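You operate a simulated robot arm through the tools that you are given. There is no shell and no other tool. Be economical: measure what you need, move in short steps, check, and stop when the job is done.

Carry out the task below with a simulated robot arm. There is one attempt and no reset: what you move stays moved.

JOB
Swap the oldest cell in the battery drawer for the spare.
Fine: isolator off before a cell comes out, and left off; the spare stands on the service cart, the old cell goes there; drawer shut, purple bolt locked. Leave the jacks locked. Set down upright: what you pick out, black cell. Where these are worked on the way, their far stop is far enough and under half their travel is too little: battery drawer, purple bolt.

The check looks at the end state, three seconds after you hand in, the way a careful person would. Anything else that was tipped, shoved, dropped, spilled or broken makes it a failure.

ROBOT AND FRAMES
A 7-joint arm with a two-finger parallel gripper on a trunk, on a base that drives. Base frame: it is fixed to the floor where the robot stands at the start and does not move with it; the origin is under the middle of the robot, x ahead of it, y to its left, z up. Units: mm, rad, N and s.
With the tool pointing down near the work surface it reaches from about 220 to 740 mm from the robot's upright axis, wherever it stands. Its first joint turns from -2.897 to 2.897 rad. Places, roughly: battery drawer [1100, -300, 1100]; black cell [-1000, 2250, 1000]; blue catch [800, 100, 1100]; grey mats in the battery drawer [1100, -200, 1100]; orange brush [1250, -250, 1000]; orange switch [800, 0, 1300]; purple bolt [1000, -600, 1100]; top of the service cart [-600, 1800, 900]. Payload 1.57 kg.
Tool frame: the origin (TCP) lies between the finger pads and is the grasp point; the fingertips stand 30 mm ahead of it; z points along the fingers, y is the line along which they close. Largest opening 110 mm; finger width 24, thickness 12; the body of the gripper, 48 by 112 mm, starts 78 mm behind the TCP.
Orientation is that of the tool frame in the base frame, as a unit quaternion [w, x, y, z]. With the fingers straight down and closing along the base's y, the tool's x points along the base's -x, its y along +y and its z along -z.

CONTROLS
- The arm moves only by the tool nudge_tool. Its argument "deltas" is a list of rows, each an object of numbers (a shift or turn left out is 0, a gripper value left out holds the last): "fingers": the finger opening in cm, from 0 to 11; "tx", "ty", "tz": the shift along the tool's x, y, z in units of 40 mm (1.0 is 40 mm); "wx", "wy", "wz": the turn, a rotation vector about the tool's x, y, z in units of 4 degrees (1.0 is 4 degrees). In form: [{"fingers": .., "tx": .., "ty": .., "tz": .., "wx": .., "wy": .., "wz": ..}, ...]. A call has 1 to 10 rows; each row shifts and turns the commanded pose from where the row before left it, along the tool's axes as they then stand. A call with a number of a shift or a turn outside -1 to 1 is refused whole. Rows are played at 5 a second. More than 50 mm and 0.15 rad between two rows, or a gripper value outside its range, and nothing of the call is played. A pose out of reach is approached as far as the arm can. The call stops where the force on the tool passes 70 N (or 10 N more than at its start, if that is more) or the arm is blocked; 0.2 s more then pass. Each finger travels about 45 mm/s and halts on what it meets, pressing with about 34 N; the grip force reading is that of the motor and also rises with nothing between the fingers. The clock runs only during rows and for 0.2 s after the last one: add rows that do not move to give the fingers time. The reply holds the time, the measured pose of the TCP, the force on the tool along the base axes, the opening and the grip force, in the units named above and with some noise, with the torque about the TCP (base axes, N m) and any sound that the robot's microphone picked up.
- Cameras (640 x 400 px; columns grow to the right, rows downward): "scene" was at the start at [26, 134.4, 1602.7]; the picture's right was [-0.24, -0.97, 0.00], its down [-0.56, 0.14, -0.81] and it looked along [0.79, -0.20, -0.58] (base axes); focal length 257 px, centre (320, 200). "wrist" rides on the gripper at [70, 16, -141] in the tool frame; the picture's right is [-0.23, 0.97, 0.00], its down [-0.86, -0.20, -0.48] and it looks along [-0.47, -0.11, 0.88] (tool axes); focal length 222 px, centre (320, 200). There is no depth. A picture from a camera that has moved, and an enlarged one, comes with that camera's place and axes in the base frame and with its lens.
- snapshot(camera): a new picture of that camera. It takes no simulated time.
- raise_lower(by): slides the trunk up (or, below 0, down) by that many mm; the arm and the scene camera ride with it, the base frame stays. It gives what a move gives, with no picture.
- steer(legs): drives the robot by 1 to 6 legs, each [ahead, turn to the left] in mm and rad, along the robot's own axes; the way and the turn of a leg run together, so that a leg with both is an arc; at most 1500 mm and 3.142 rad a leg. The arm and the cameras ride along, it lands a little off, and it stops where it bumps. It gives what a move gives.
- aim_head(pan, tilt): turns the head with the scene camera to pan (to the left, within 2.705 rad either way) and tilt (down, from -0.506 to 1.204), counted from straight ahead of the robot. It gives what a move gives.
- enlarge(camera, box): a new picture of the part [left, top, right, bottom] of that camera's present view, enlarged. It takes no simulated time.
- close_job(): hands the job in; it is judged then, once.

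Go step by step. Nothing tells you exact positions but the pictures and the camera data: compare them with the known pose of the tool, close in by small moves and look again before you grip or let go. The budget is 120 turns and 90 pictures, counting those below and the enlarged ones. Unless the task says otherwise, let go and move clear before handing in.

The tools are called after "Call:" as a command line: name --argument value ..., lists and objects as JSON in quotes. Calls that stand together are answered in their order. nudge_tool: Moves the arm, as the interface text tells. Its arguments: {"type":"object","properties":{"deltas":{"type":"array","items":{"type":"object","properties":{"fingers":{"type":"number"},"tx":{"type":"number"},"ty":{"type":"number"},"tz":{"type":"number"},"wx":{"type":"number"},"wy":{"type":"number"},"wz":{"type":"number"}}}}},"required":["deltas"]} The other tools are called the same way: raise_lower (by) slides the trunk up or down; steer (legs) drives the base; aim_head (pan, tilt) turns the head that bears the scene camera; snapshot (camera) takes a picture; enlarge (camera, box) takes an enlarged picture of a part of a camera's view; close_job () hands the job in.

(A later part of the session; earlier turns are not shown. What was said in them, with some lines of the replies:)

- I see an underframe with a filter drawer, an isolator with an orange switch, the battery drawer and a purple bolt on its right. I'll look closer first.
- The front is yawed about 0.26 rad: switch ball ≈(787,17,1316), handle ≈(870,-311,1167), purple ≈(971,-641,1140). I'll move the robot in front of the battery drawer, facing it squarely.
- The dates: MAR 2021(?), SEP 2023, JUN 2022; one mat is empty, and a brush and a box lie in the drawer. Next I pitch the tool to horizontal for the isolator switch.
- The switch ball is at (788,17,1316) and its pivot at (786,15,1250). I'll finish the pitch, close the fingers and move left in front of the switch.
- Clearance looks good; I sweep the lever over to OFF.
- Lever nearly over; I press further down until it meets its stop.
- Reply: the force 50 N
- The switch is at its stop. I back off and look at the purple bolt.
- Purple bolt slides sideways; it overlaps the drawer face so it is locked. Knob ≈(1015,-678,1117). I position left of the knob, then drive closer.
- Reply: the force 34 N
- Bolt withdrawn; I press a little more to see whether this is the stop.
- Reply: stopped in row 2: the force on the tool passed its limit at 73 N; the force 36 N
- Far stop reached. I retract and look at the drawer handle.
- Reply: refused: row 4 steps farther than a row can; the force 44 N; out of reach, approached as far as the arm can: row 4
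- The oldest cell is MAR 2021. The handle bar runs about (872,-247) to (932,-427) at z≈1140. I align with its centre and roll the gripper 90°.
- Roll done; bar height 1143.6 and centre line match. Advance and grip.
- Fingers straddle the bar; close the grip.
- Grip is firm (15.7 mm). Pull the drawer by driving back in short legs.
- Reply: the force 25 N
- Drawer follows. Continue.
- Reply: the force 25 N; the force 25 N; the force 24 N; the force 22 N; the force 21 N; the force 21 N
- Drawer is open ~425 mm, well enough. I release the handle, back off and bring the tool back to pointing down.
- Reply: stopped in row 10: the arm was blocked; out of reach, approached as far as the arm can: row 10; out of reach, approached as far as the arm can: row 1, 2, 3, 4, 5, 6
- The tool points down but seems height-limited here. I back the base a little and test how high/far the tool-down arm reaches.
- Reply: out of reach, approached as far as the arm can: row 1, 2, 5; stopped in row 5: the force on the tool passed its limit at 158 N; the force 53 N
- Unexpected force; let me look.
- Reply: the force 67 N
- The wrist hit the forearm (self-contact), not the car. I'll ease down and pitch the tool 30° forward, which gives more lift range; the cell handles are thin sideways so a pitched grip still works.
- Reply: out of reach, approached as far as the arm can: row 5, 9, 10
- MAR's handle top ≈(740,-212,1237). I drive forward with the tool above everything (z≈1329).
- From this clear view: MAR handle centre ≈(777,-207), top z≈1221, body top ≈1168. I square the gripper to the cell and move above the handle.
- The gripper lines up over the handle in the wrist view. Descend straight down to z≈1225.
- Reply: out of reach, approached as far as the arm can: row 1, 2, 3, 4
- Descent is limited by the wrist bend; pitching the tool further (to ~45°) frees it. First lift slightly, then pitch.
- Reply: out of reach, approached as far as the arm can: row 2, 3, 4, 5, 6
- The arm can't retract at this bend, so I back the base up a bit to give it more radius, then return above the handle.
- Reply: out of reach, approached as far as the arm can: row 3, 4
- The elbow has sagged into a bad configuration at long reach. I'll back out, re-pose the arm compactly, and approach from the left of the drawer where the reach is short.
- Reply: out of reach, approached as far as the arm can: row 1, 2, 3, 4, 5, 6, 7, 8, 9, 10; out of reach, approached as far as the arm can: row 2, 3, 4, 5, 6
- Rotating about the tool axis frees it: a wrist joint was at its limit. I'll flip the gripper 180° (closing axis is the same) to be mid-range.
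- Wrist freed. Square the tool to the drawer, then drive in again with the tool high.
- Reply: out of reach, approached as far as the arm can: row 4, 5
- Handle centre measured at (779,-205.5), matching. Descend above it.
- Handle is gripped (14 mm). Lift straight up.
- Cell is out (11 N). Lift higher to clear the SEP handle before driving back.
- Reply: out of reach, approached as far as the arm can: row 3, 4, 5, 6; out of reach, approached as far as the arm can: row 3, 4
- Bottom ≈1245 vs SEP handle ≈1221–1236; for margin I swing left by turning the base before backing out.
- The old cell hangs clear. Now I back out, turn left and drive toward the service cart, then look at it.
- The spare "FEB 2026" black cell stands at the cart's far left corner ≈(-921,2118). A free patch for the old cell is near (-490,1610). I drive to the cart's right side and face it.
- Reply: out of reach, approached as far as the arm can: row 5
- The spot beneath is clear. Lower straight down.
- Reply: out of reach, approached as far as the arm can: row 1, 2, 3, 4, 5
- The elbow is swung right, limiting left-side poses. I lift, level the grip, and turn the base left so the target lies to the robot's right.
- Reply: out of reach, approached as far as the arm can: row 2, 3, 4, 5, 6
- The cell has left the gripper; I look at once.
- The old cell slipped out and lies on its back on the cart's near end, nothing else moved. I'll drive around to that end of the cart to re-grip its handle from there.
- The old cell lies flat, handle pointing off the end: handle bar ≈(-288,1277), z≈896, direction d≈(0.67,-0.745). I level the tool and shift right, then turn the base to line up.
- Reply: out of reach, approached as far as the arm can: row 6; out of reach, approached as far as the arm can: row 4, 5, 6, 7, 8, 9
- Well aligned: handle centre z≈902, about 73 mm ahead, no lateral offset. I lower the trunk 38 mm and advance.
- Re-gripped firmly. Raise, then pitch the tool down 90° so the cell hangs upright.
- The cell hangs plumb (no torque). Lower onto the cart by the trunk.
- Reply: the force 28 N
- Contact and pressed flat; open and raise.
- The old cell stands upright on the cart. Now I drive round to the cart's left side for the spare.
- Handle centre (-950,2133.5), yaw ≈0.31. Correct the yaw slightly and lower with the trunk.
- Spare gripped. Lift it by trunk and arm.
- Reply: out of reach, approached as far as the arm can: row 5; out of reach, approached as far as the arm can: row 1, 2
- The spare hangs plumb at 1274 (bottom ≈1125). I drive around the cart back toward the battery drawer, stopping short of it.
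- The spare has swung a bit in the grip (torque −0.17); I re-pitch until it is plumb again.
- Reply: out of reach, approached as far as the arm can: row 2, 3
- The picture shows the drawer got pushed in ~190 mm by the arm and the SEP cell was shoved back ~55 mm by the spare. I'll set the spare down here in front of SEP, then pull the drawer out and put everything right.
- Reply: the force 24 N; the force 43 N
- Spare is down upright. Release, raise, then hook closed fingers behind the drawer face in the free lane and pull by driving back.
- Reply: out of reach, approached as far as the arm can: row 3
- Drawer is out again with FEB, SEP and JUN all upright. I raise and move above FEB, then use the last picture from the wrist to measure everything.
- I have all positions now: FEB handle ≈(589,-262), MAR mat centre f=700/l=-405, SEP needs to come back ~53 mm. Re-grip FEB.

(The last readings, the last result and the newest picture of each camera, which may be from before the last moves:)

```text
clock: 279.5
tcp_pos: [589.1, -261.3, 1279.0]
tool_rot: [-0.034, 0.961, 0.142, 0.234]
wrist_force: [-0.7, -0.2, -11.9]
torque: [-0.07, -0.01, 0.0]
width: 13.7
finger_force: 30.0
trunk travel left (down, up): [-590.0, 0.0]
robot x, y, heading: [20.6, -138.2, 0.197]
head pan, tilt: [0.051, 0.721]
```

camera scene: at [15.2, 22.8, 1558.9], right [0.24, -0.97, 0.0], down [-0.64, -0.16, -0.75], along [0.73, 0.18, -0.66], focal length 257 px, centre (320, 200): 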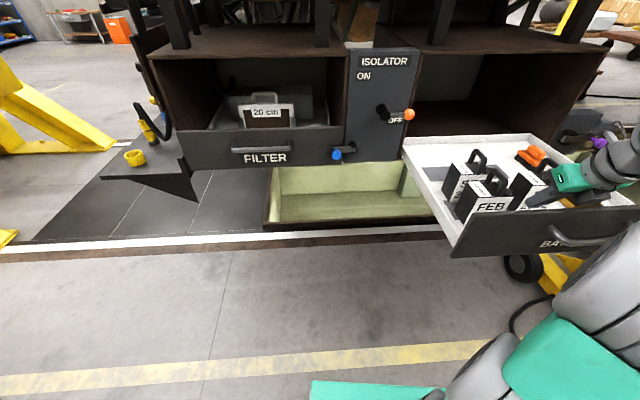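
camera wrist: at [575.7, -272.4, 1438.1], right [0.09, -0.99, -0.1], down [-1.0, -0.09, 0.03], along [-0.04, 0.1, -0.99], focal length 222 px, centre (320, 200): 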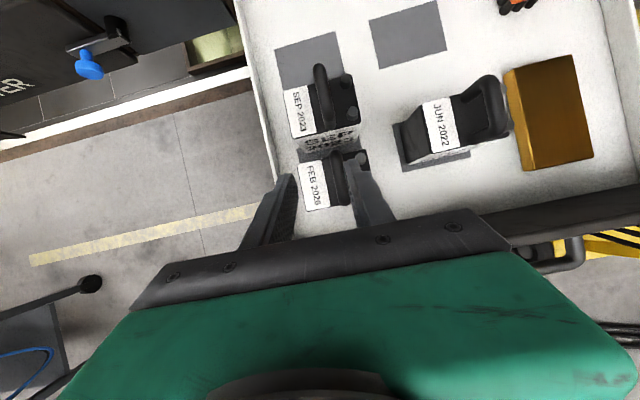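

FEB is held. Swing it left out of the drawer in a pure sideways arc.

Call:
steer --legs '[[-63, 0.35]]'

```text
clock: 281.0
tcp_pos: [538.6, -80.9, 1279.5]
tool_rot: [-0.074, 0.921, 0.308, 0.226]
wrist_force: [-0.9, -0.5, -11.4]
torque: [-0.08, -0.03, -0.02]
width: 13.8
finger_force: 31.2
trunk travel left (down, up): [-590.0, 0.0]
robot x, y, heading: [-37.2, -161.8, 0.55]
head pan, tilt: [0.051, 0.721]
```

Call:
steer --legs '[[168, 0]]'

Call:
steer --legs '[[109, -0.35]]'

```text
clock: 282.4
tcp_pos: [679.4, 8.3, 1278.9]
tool_rot: [-0.075, 0.921, 0.311, 0.224]
wrist_force: [0.9, 0.1, -12.4]
torque: [-0.07, -0.09, -0.01]
width: 13.9
finger_force: 30.3
trunk travel left (down, up): [-590.0, 0.0]
robot x, y, heading: [104.6, -78.0, 0.55]
head pan, tilt: [0.051, 0.721]
```

```text
clock: 283.9
tcp_pos: [773.5, -153.0, 1278.3]
tool_rot: [-0.036, 0.961, 0.147, 0.232]
wrist_force: [0.7, -0.9, -12.2]
torque: [-0.06, -0.02, -0.02]
width: 13.8
finger_force: 30.0
trunk travel left (down, up): [-590.0, 0.0]
robot x, y, heading: [202.6, -33.3, 0.204]
head pan, tilt: [0.051, 0.721]
```

Call:
nudge_tool --deltas '[{"ty": 0.4}, {"ty": 0.4}, {"ty": 0.4}, {}]'

Call:
raise_lower --by -44

Call:
raise_lower --by -6

Call:
raise_lower --by -4

```text
clock: 284.9
tcp_pos: [785.4, -197.1, 1271.9]
tool_rot: [-0.035, 0.961, 0.148, 0.233]
wrist_force: [0.5, -0.6, -11.3]
torque: [-0.07, 0.01, -0.02]
width: 13.9
finger_force: 30.0
out of reach, approached as far as the arm can: row 2, 3
trunk travel left (down, up): [-590.0, 0.0]
robot x, y, heading: [199.9, -36.8, 0.206]
head pan, tilt: [0.051, 0.721]
```

```text
clock: 285.8
tcp_pos: [785.6, -196.5, 1227.7]
tool_rot: [-0.035, 0.961, 0.148, 0.233]
wrist_force: [0.2, 0.0, -11.1]
torque: [-0.05, 0.02, -0.01]
width: 13.8
finger_force: 30.5
trunk travel left (down, up): [-546.0, 44.0]
robot x, y, heading: [200.4, -32.6, 0.209]
head pan, tilt: [0.051, 0.721]
```

```text
clock: 286.4
tcp_pos: [785.8, -197.6, 1224.6]
tool_rot: [-0.033, 0.96, 0.147, 0.236]
wrist_force: [0.4, -0.8, 5.5]
torque: [-0.26, 0.53, 0.06]
width: 13.7
finger_force: 30.5
trunk travel left (down, up): [-540.0, 50.0]
robot x, y, heading: [202.8, -33.9, 0.205]
head pan, tilt: [0.051, 0.721]
```

```text
clock: 286.9
tcp_pos: [784.4, -196.4, 1222.7]
tool_rot: [-0.033, 0.959, 0.148, 0.239]
wrist_force: [5.1, -2.3, 30.4]
torque: [0.23, -0.35, 0.22]
width: 13.7
finger_force: 30.5
trunk travel left (down, up): [-536.0, 54.0]
robot x, y, heading: [202.2, -37.4, 0.202]
head pan, tilt: [0.051, 0.721]
```

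Spare is on the oldest cell's mat. Release, rise, and move to the SEP cell.

Call:
nudge_tool --deltas '[{"fingers": 2.2}, {"fingers": 3}, {"fingers": 4}, {}]'

Call:
raise_lower --by 54

Call:
steer --legs '[[-105, 0]]'

Call:
nudge_tool --deltas '[{"tx": -0.07, "ty": 0.27, "tz": -0.03}, {"tx": -0.07, "ty": 0.27, "tz": -0.03}, {}]'

```text
clock: 287.9
tcp_pos: [785.6, -197.3, 1218.3]
tool_rot: [-0.035, 0.96, 0.148, 0.234]
wrist_force: [0.3, -0.5, -0.5]
torque: [0.01, -0.01, 0.0]
width: 40.2
finger_force: 0.0
trunk travel left (down, up): [-536.0, 54.0]
robot x, y, heading: [205.2, -38.7, 0.207]
head pan, tilt: [0.051, 0.721]
```

```text
clock: 288.8
tcp_pos: [785.6, -196.4, 1272.8]
tool_rot: [-0.035, 0.96, 0.148, 0.234]
wrist_force: [0.2, 0.3, 0.7]
torque: [0.01, -0.02, -0.01]
width: 39.9
finger_force: 0.0
trunk travel left (down, up): [-590.0, 0.0]
robot x, y, heading: [205.6, -33.1, 0.206]
head pan, tilt: [0.051, 0.721]
```

```text
clock: 290.0
tcp_pos: [681.0, -218.2, 1271.8]
tool_rot: [-0.034, 0.96, 0.148, 0.235]
wrist_force: [-0.1, -0.2, -0.8]
torque: [-0.01, -0.02, 0.0]
width: 40.2
finger_force: 0.0
trunk travel left (down, up): [-590.0, 0.0]
robot x, y, heading: [103.0, -54.9, 0.212]
head pan, tilt: [0.051, 0.721]
```

```text
clock: 290.8
tcp_pos: [682.6, -239.9, 1269.3]
tool_rot: [-0.034, 0.96, 0.148, 0.234]
wrist_force: [0.3, 0.7, 0.3]
torque: [0.02, -0.01, 0.01]
width: 40.1
finger_force: 0.1
trunk travel left (down, up): [-590.0, 0.0]
robot x, y, heading: [98.8, -54.2, 0.207]
head pan, tilt: [0.051, 0.721]
```

Call:
nudge_tool --deltas '[{"fingers": 5}, {}]'

Call:
raise_lower --by -46

Call:
nudge_tool --deltas '[{"fingers": 0}, {}, {}, {}, {}]'

Call:
raise_lower --by 12

```text
clock: 291.4
tcp_pos: [682.1, -239.8, 1269.1]
tool_rot: [-0.035, 0.96, 0.147, 0.234]
wrist_force: [-0.5, -0.3, -0.2]
torque: [0.06, -0.02, 0.02]
width: 49.9
finger_force: 0.2
trunk travel left (down, up): [-590.0, 0.0]
robot x, y, heading: [99.6, -56.8, 0.207]
head pan, tilt: [0.051, 0.721]
```

```text
clock: 292.3
tcp_pos: [682.4, -240.8, 1222.3]
tool_rot: [-0.034, 0.96, 0.148, 0.234]
wrist_force: [-0.7, 0.5, 0.7]
torque: [-0.02, 0.02, -0.03]
width: 50.1
finger_force: 0.0
trunk travel left (down, up): [-544.0, 46.0]
robot x, y, heading: [98.2, -54.6, 0.199]
head pan, tilt: [0.051, 0.721]
```

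```text
clock: 293.5
tcp_pos: [681.5, -239.7, 1222.5]
tool_rot: [-0.034, 0.96, 0.147, 0.235]
wrist_force: [1.3, -2.8, 1.5]
torque: [-0.03, -0.14, -0.11]
width: 14.3
finger_force: 29.9
trunk travel left (down, up): [-544.0, 46.0]
robot x, y, heading: [102.0, -53.5, 0.209]
head pan, tilt: [0.051, 0.721]
```

```text
clock: 294.1
tcp_pos: [683.0, -240.0, 1232.8]
tool_rot: [-0.036, 0.961, 0.148, 0.232]
wrist_force: [0.3, 0.2, -11.5]
torque: [-0.05, -0.08, -0.01]
width: 13.8
finger_force: 30.6
trunk travel left (down, up): [-556.0, 34.0]
robot x, y, heading: [99.8, -63.2, 0.202]
head pan, tilt: [0.051, 0.721]
```

SEP is held. Move it back 51 mm onto its mat and lower.

Call:
steer --legs '[[-51, 0]]'

Call:
raise_lower --by -10

Call:
raise_lower --by -4

```text
clock: 295.0
tcp_pos: [633.6, -250.7, 1235.0]
tool_rot: [-0.034, 0.96, 0.148, 0.234]
wrist_force: [-0.2, -0.8, -10.9]
torque: [-0.03, -0.05, 0.01]
width: 14.0
finger_force: 30.4
trunk travel left (down, up): [-556.0, 34.0]
robot x, y, heading: [52.5, -64.3, 0.208]
head pan, tilt: [0.051, 0.721]
```

```text
clock: 295.6
tcp_pos: [634.5, -249.8, 1223.5]
tool_rot: [-0.035, 0.961, 0.147, 0.233]
wrist_force: [0.4, 0.5, -12.4]
torque: [-0.06, -0.06, -0.01]
width: 13.7
finger_force: 30.3
trunk travel left (down, up): [-546.0, 44.0]
robot x, y, heading: [49.8, -69.1, 0.209]
head pan, tilt: [0.051, 0.721]
```

```text
clock: 296.1
tcp_pos: [633.9, -251.3, 1223.6]
tool_rot: [-0.033, 0.96, 0.148, 0.236]
wrist_force: [0.2, -0.7, 3.9]
torque: [-0.19, 0.59, 0.11]
width: 13.8
finger_force: 30.9
trunk travel left (down, up): [-542.0, 48.0]
robot x, y, heading: [51.4, -68.4, 0.205]
head pan, tilt: [0.051, 0.721]
```

Call:
raise_lower --by -3

Call:
nudge_tool --deltas '[{"fingers": 2.2}, {"fingers": 3}, {"fingers": 4.5}, {}]'

Call:
raise_lower --by 51

Call:
steer --legs '[[-330, 0]]'

```text
clock: 296.6
tcp_pos: [634.4, -250.1, 1223.5]
tool_rot: [-0.032, 0.959, 0.149, 0.239]
wrist_force: [4.8, -3.5, 25.9]
torque: [0.26, -0.02, 0.05]
width: 13.9
finger_force: 30.6
trunk travel left (down, up): [-539.0, 51.0]
robot x, y, heading: [54.3, -67.3, 0.206]
head pan, tilt: [0.051, 0.721]
```

```text
clock: 297.6
tcp_pos: [634.3, -250.0, 1218.7]
tool_rot: [-0.035, 0.96, 0.147, 0.235]
wrist_force: [0.4, -0.1, -0.4]
torque: [0.0, -0.03, 0.03]
width: 45.2
finger_force: 0.2
trunk travel left (down, up): [-539.0, 51.0]
robot x, y, heading: [53.3, -67.6, 0.208]
head pan, tilt: [0.051, 0.721]
```

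```text
clock: 298.6
tcp_pos: [632.7, -249.7, 1269.4]
tool_rot: [-0.035, 0.96, 0.147, 0.234]
wrist_force: [-0.2, -0.2, 0.6]
torque: [0.01, -0.01, 0.01]
width: 44.9
finger_force: 0.1
trunk travel left (down, up): [-590.0, 0.0]
robot x, y, heading: [52.2, -65.0, 0.21]
head pan, tilt: [0.051, 0.721]
```

```text
clock: 300.8
tcp_pos: [306.3, -314.9, 1269.9]
tool_rot: [-0.035, 0.959, 0.153, 0.234]
wrist_force: [-0.5, -0.5, -0.1]
torque: [0.0, 0.02, -0.01]
width: 44.8
finger_force: 0.0
trunk travel left (down, up): [-590.0, 0.0]
robot x, y, heading: [-274.6, -138.2, 0.213]
head pan, tilt: [0.051, 0.721]
```

Now align squarely in front of the drawer handle and lower the closed fingers to handle height.

Call:
steer --legs '[[0, -1.5], [218, 0], [0, 1.57]]'

Call:
nudge_tool --deltas '[{"fingers": 0}, {}, {}, {}, {}]'

Call:
raise_lower --by -120

```text
clock: 310.1
tcp_pos: [379.5, -459.8, 1269.3]
tool_rot: [-0.047, 0.95, 0.203, 0.233]
wrist_force: [-1.2, -0.7, -0.6]
torque: [0.0, -0.02, 0.01]
width: 45.0
finger_force: 0.1
trunk travel left (down, up): [-590.0, 0.0]
robot x, y, heading: [-221.6, -344.4, 0.324]
head pan, tilt: [0.051, 0.721]
```

```text
clock: 311.3
tcp_pos: [379.2, -459.3, 1268.9]
tool_rot: [-0.048, 0.95, 0.204, 0.232]
wrist_force: [0.4, -0.7, -0.6]
torque: [0.0, -0.01, 0.0]
width: 0.0
finger_force: 21.2
trunk travel left (down, up): [-590.0, 0.0]
robot x, y, heading: [-219.4, -344.5, 0.32]
head pan, tilt: [0.051, 0.721]
```

```text
clock: 312.8
tcp_pos: [378.2, -459.3, 1149.8]
tool_rot: [-0.048, 0.95, 0.203, 0.232]
wrist_force: [-0.2, 0.0, -0.1]
torque: [-0.02, -0.01, -0.03]
width: 0.0
finger_force: 21.4
trunk travel left (down, up): [-470.0, 120.0]
robot x, y, heading: [-219.5, -348.1, 0.321]
head pan, tilt: [0.051, 0.721]
```

Call:
steer --legs '[[0, -0.04], [420, 0]]'

Call:
steer --legs '[[70, 0]]'

Call:
steer --legs '[[25, 0]]'

```text
clock: 315.8
tcp_pos: [770.0, -375.2, 1148.9]
tool_rot: [-0.042, 0.955, 0.181, 0.232]
wrist_force: [0.2, -0.8, 0.6]
torque: [-0.01, -0.01, 0.01]
width: 0.3
finger_force: 21.5
trunk travel left (down, up): [-470.0, 120.0]
robot x, y, heading: [177.5, -230.9, 0.276]
head pan, tilt: [0.051, 0.721]
```

```text
clock: 316.8
tcp_pos: [838.5, -355.5, 1149.4]
tool_rot: [-0.042, 0.955, 0.18, 0.233]
wrist_force: [0.7, -0.2, 0.4]
torque: [-0.01, 0.03, -0.01]
width: 0.1
finger_force: 21.8
trunk travel left (down, up): [-470.0, 120.0]
robot x, y, heading: [248.8, -217.9, 0.278]
head pan, tilt: [0.051, 0.721]
```

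```text
clock: 317.6
tcp_pos: [861.8, -350.5, 1148.7]
tool_rot: [-0.042, 0.955, 0.181, 0.233]
wrist_force: [0.2, -0.3, 0.2]
torque: [-0.02, 0.05, -0.01]
width: 0.0
finger_force: 21.2
trunk travel left (down, up): [-470.0, 120.0]
robot x, y, heading: [268.1, -206.5, 0.283]
head pan, tilt: [0.051, 0.721]
```

Call:
steer --legs '[[15, 0]]'

Call:
steer --legs '[[10, 0]]'

Call:
steer --legs '[[8, 0]]'

```text
clock: 318.3
tcp_pos: [870.2, -348.4, 1146.9]
tool_rot: [-0.045, 0.956, 0.179, 0.229]
wrist_force: [-36.7, -14.1, -18.0]
torque: [-0.69, 0.36, -0.35]
width: 0.0
finger_force: 21.3
trunk travel left (down, up): [-470.0, 120.0]
robot x, y, heading: [284.4, -203.4, 0.271]
head pan, tilt: [0.051, 0.721]
```

```text
clock: 319.6
tcp_pos: [874.5, -347.8, 1139.2]
tool_rot: [-0.047, 0.96, 0.176, 0.214]
wrist_force: [-9.4, -0.9, -2.7]
torque: [-0.09, -0.02, -0.06]
width: 0.1
finger_force: 21.3
trunk travel left (down, up): [-470.0, 120.0]
robot x, y, heading: [292.4, -199.1, 0.266]
head pan, tilt: [0.051, 0.721]
stopped in leg 1: the force on the tool passed its limit at 71 N (the readings are from after the stop); the commanded pose is now the measured one
```

```text
clock: 320.3
tcp_pos: [874.6, -346.8, 1138.8]
tool_rot: [-0.048, 0.961, 0.176, 0.209]
wrist_force: [-57.7, -13.8, -15.6]
torque: [-0.6, -0.2, -0.33]
width: 0.0
finger_force: 21.4
trunk travel left (down, up): [-470.0, 120.0]
robot x, y, heading: [299.4, -198.2, 0.264]
head pan, tilt: [0.051, 0.721]
```

The drawer is shut against its stop. Now I reposition to reach the purple bolt knob (unlocked, ≈(1021,-716)) from its right side.

Call:
steer --legs '[[-100, 0], [0, 0.6], [-820, 0], [0, -0.583], [640, 0]]'

```text
clock: 326.5
tcp_pos: [296.9, -567.7, 1138.7]
tool_rot: [-0.104, 0.87, 0.444, 0.186]
wrist_force: [-0.4, 0.1, -0.8]
torque: [0.03, -0.05, -0.01]
width: 0.3
finger_force: 21.4
trunk travel left (down, up): [-470.0, 120.0]
robot x, y, heading: [-269.1, -761.3, 0.846]
head pan, tilt: [0.051, 0.721]
stopped in leg 3: the robot was blocked; the commanded pose is now the measured one
```

The base touched something behind; I ease forward and go in with a slight diagonal instead.

Call:
steer --legs '[[60, 0], [0, -0.735], [574, 0], [0, 0.17]]'

```text
clock: 329.5
tcp_pos: [334.6, -937.5, 1136.7]
tool_rot: [-0.032, 0.97, 0.115, 0.21]
wrist_force: [0.8, 0.1, -0.3]
torque: [-0.04, 0.02, 0.03]
width: 0.1
finger_force: 21.2
trunk travel left (down, up): [-470.0, 120.0]
robot x, y, heading: [-222.7, -718.1, 0.169]
head pan, tilt: [0.051, 0.721]
stopped in leg 2: the robot was blocked; the commanded pose is now the measured one
```

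Call:
steer --legs '[[200, 0], [0, -0.085], [369, 0], [0, 0.197]]'

```text
clock: 334.3
tcp_pos: [917.4, -815.7, 1138.5]
tool_rot: [-0.043, 0.963, 0.165, 0.208]
wrist_force: [0.0, 0.2, -0.4]
torque: [0.01, 0.0, -0.02]
width: 0.0
finger_force: 21.7
trunk travel left (down, up): [-470.0, 120.0]
robot x, y, heading: [338.4, -654.8, 0.277]
head pan, tilt: [0.051, 0.721]
```

Call:
raise_lower --by -14

Call:
steer --legs '[[112, 0]]'

```text
clock: 334.9
tcp_pos: [917.3, -815.7, 1122.5]
tool_rot: [-0.044, 0.963, 0.167, 0.208]
wrist_force: [-1.2, 0.0, -0.1]
torque: [0.0, 0.0, -0.03]
width: 0.0
finger_force: 21.2
trunk travel left (down, up): [-456.0, 134.0]
robot x, y, heading: [345.3, -655.5, 0.277]
head pan, tilt: [0.051, 0.721]
```

```text
clock: 336.1
tcp_pos: [1026.1, -785.9, 1124.0]
tool_rot: [-0.043, 0.963, 0.165, 0.209]
wrist_force: [0.3, -0.4, 0.8]
torque: [-0.02, 0.01, -0.01]
width: 0.1
finger_force: 21.2
trunk travel left (down, up): [-456.0, 134.0]
robot x, y, heading: [451.0, -621.8, 0.273]
head pan, tilt: [0.051, 0.721]
```

Finger is right of the knob at its height; push left to lock.

Call:
nudge_tool --deltas '[{"ty": -0.4}, {"ty": -0.4}, {"ty": -0.3}, {"ty": -0.25}, {"ty": -0.25}, {}]'

```text
clock: 337.5
tcp_pos: [1004.6, -724.3, 1124.4]
tool_rot: [-0.043, 0.963, 0.166, 0.208]
wrist_force: [-0.4, -1.2, 0.7]
torque: [0.04, -0.05, 0.01]
width: 0.2
finger_force: 21.8
trunk travel left (down, up): [-456.0, 134.0]
robot x, y, heading: [445.8, -626.7, 0.271]
head pan, tilt: [0.051, 0.721]
```

Call:
nudge_tool --deltas '[{"ty": -0.2}, {"ty": -0.2}, {"ty": -0.15}, {}]'

Call:
nudge_tool --deltas '[{"ty": -0.12}, {"ty": -0.12}, {}]'

```text
clock: 338.5
tcp_pos: [997.3, -704.3, 1125.5]
tool_rot: [-0.043, 0.963, 0.165, 0.209]
wrist_force: [-0.5, -1.1, 1.3]
torque: [0.03, -0.02, 0.02]
width: 0.0
finger_force: 21.5
trunk travel left (down, up): [-456.0, 134.0]
robot x, y, heading: [451.0, -622.3, 0.272]
head pan, tilt: [0.051, 0.721]
```

```text
clock: 339.3
tcp_pos: [996.2, -699.5, 1124.8]
tool_rot: [-0.043, 0.963, 0.163, 0.209]
wrist_force: [10.0, -26.3, 6.3]
torque: [0.29, 0.09, -0.08]
width: 0.0
finger_force: 21.2
trunk travel left (down, up): [-456.0, 134.0]
robot x, y, heading: [453.3, -623.7, 0.269]
head pan, tilt: [0.051, 0.721]
```

Call:
nudge_tool --deltas '[{"ty": -0.12}, {"ty": -0.1}, {}]'

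Call:
nudge_tool --deltas '[{"ty": 0.5}, {"ty": 0.5}, {"ty": 0.3}, {}]'

Call:
steer --legs '[[-200, 0]]'

```text
clock: 340.1
tcp_pos: [994.5, -698.0, 1125.1]
tool_rot: [-0.044, 0.964, 0.158, 0.21]
wrist_force: [20.4, -56.3, 9.7]
torque: [0.54, 0.17, -0.23]
width: 0.0
finger_force: 21.1
trunk travel left (down, up): [-456.0, 134.0]
robot x, y, heading: [448.1, -625.6, 0.268]
head pan, tilt: [0.051, 0.721]
```

```text
clock: 341.1
tcp_pos: [1008.3, -735.0, 1124.7]
tool_rot: [-0.044, 0.963, 0.166, 0.208]
wrist_force: [0.1, 0.2, 0.2]
torque: [0.0, 0.0, -0.01]
width: 0.0
finger_force: 21.1
trunk travel left (down, up): [-456.0, 134.0]
robot x, y, heading: [448.7, -626.6, 0.275]
head pan, tilt: [0.051, 0.721]
```

```text
clock: 342.7
tcp_pos: [812.8, -790.6, 1123.9]
tool_rot: [-0.043, 0.963, 0.165, 0.209]
wrist_force: [0.1, 0.6, 0.3]
torque: [0.0, 0.02, 0.0]
width: 0.0
finger_force: 21.0
trunk travel left (down, up): [-456.0, 134.0]
robot x, y, heading: [256.0, -678.7, 0.274]
head pan, tilt: [0.051, 0.721]
```

By force readings the bolt is at its locked stop and the drawer is against its shut stop, the isolator was left off, and the gripper is clear; my pictures ran out before I could check these by eye. I am handing in.

Call:
close_job

```text
The job is handed in.
```

I swapped the oldest cell (MAR 2021) for the spare (FEB 2026) and handed the job in, but some of the end state is unchecked because my pictures ran out.

**End state**
- **Isolator:** switched off before the cell came out, and left off.
- **Old cell:** standing upright on the service cart; a picture taken right after I set it down shows it standing.
- **Spare:** on the old cell's mat in the drawer. I placed it by measured position and force reading, with no picture afterwards.
- **Drawer and purple bolt:** the drawer is shut and the bolt locked, each pushed until the force reading showed its stop. I did not see either afterwards.

**What went wrong on the way**
- **Old cell dropped:** it slipped from the gripper and fell onto its side at the end of the cart, so I picked it up again and stood it up. I saw no other items on the cart moved.
- **SEP 2023 cell pushed:** the spare shoved it about 55 mm and also knocked the drawer partly shut. I pulled the drawer back out and set the SEP cell back on its mat by measurement, unconfirmed by a picture.
- **Base blocked twice:** once reversing and once turning, probably against the yellow post behind the robot. I couldn't see whether anything there moved.
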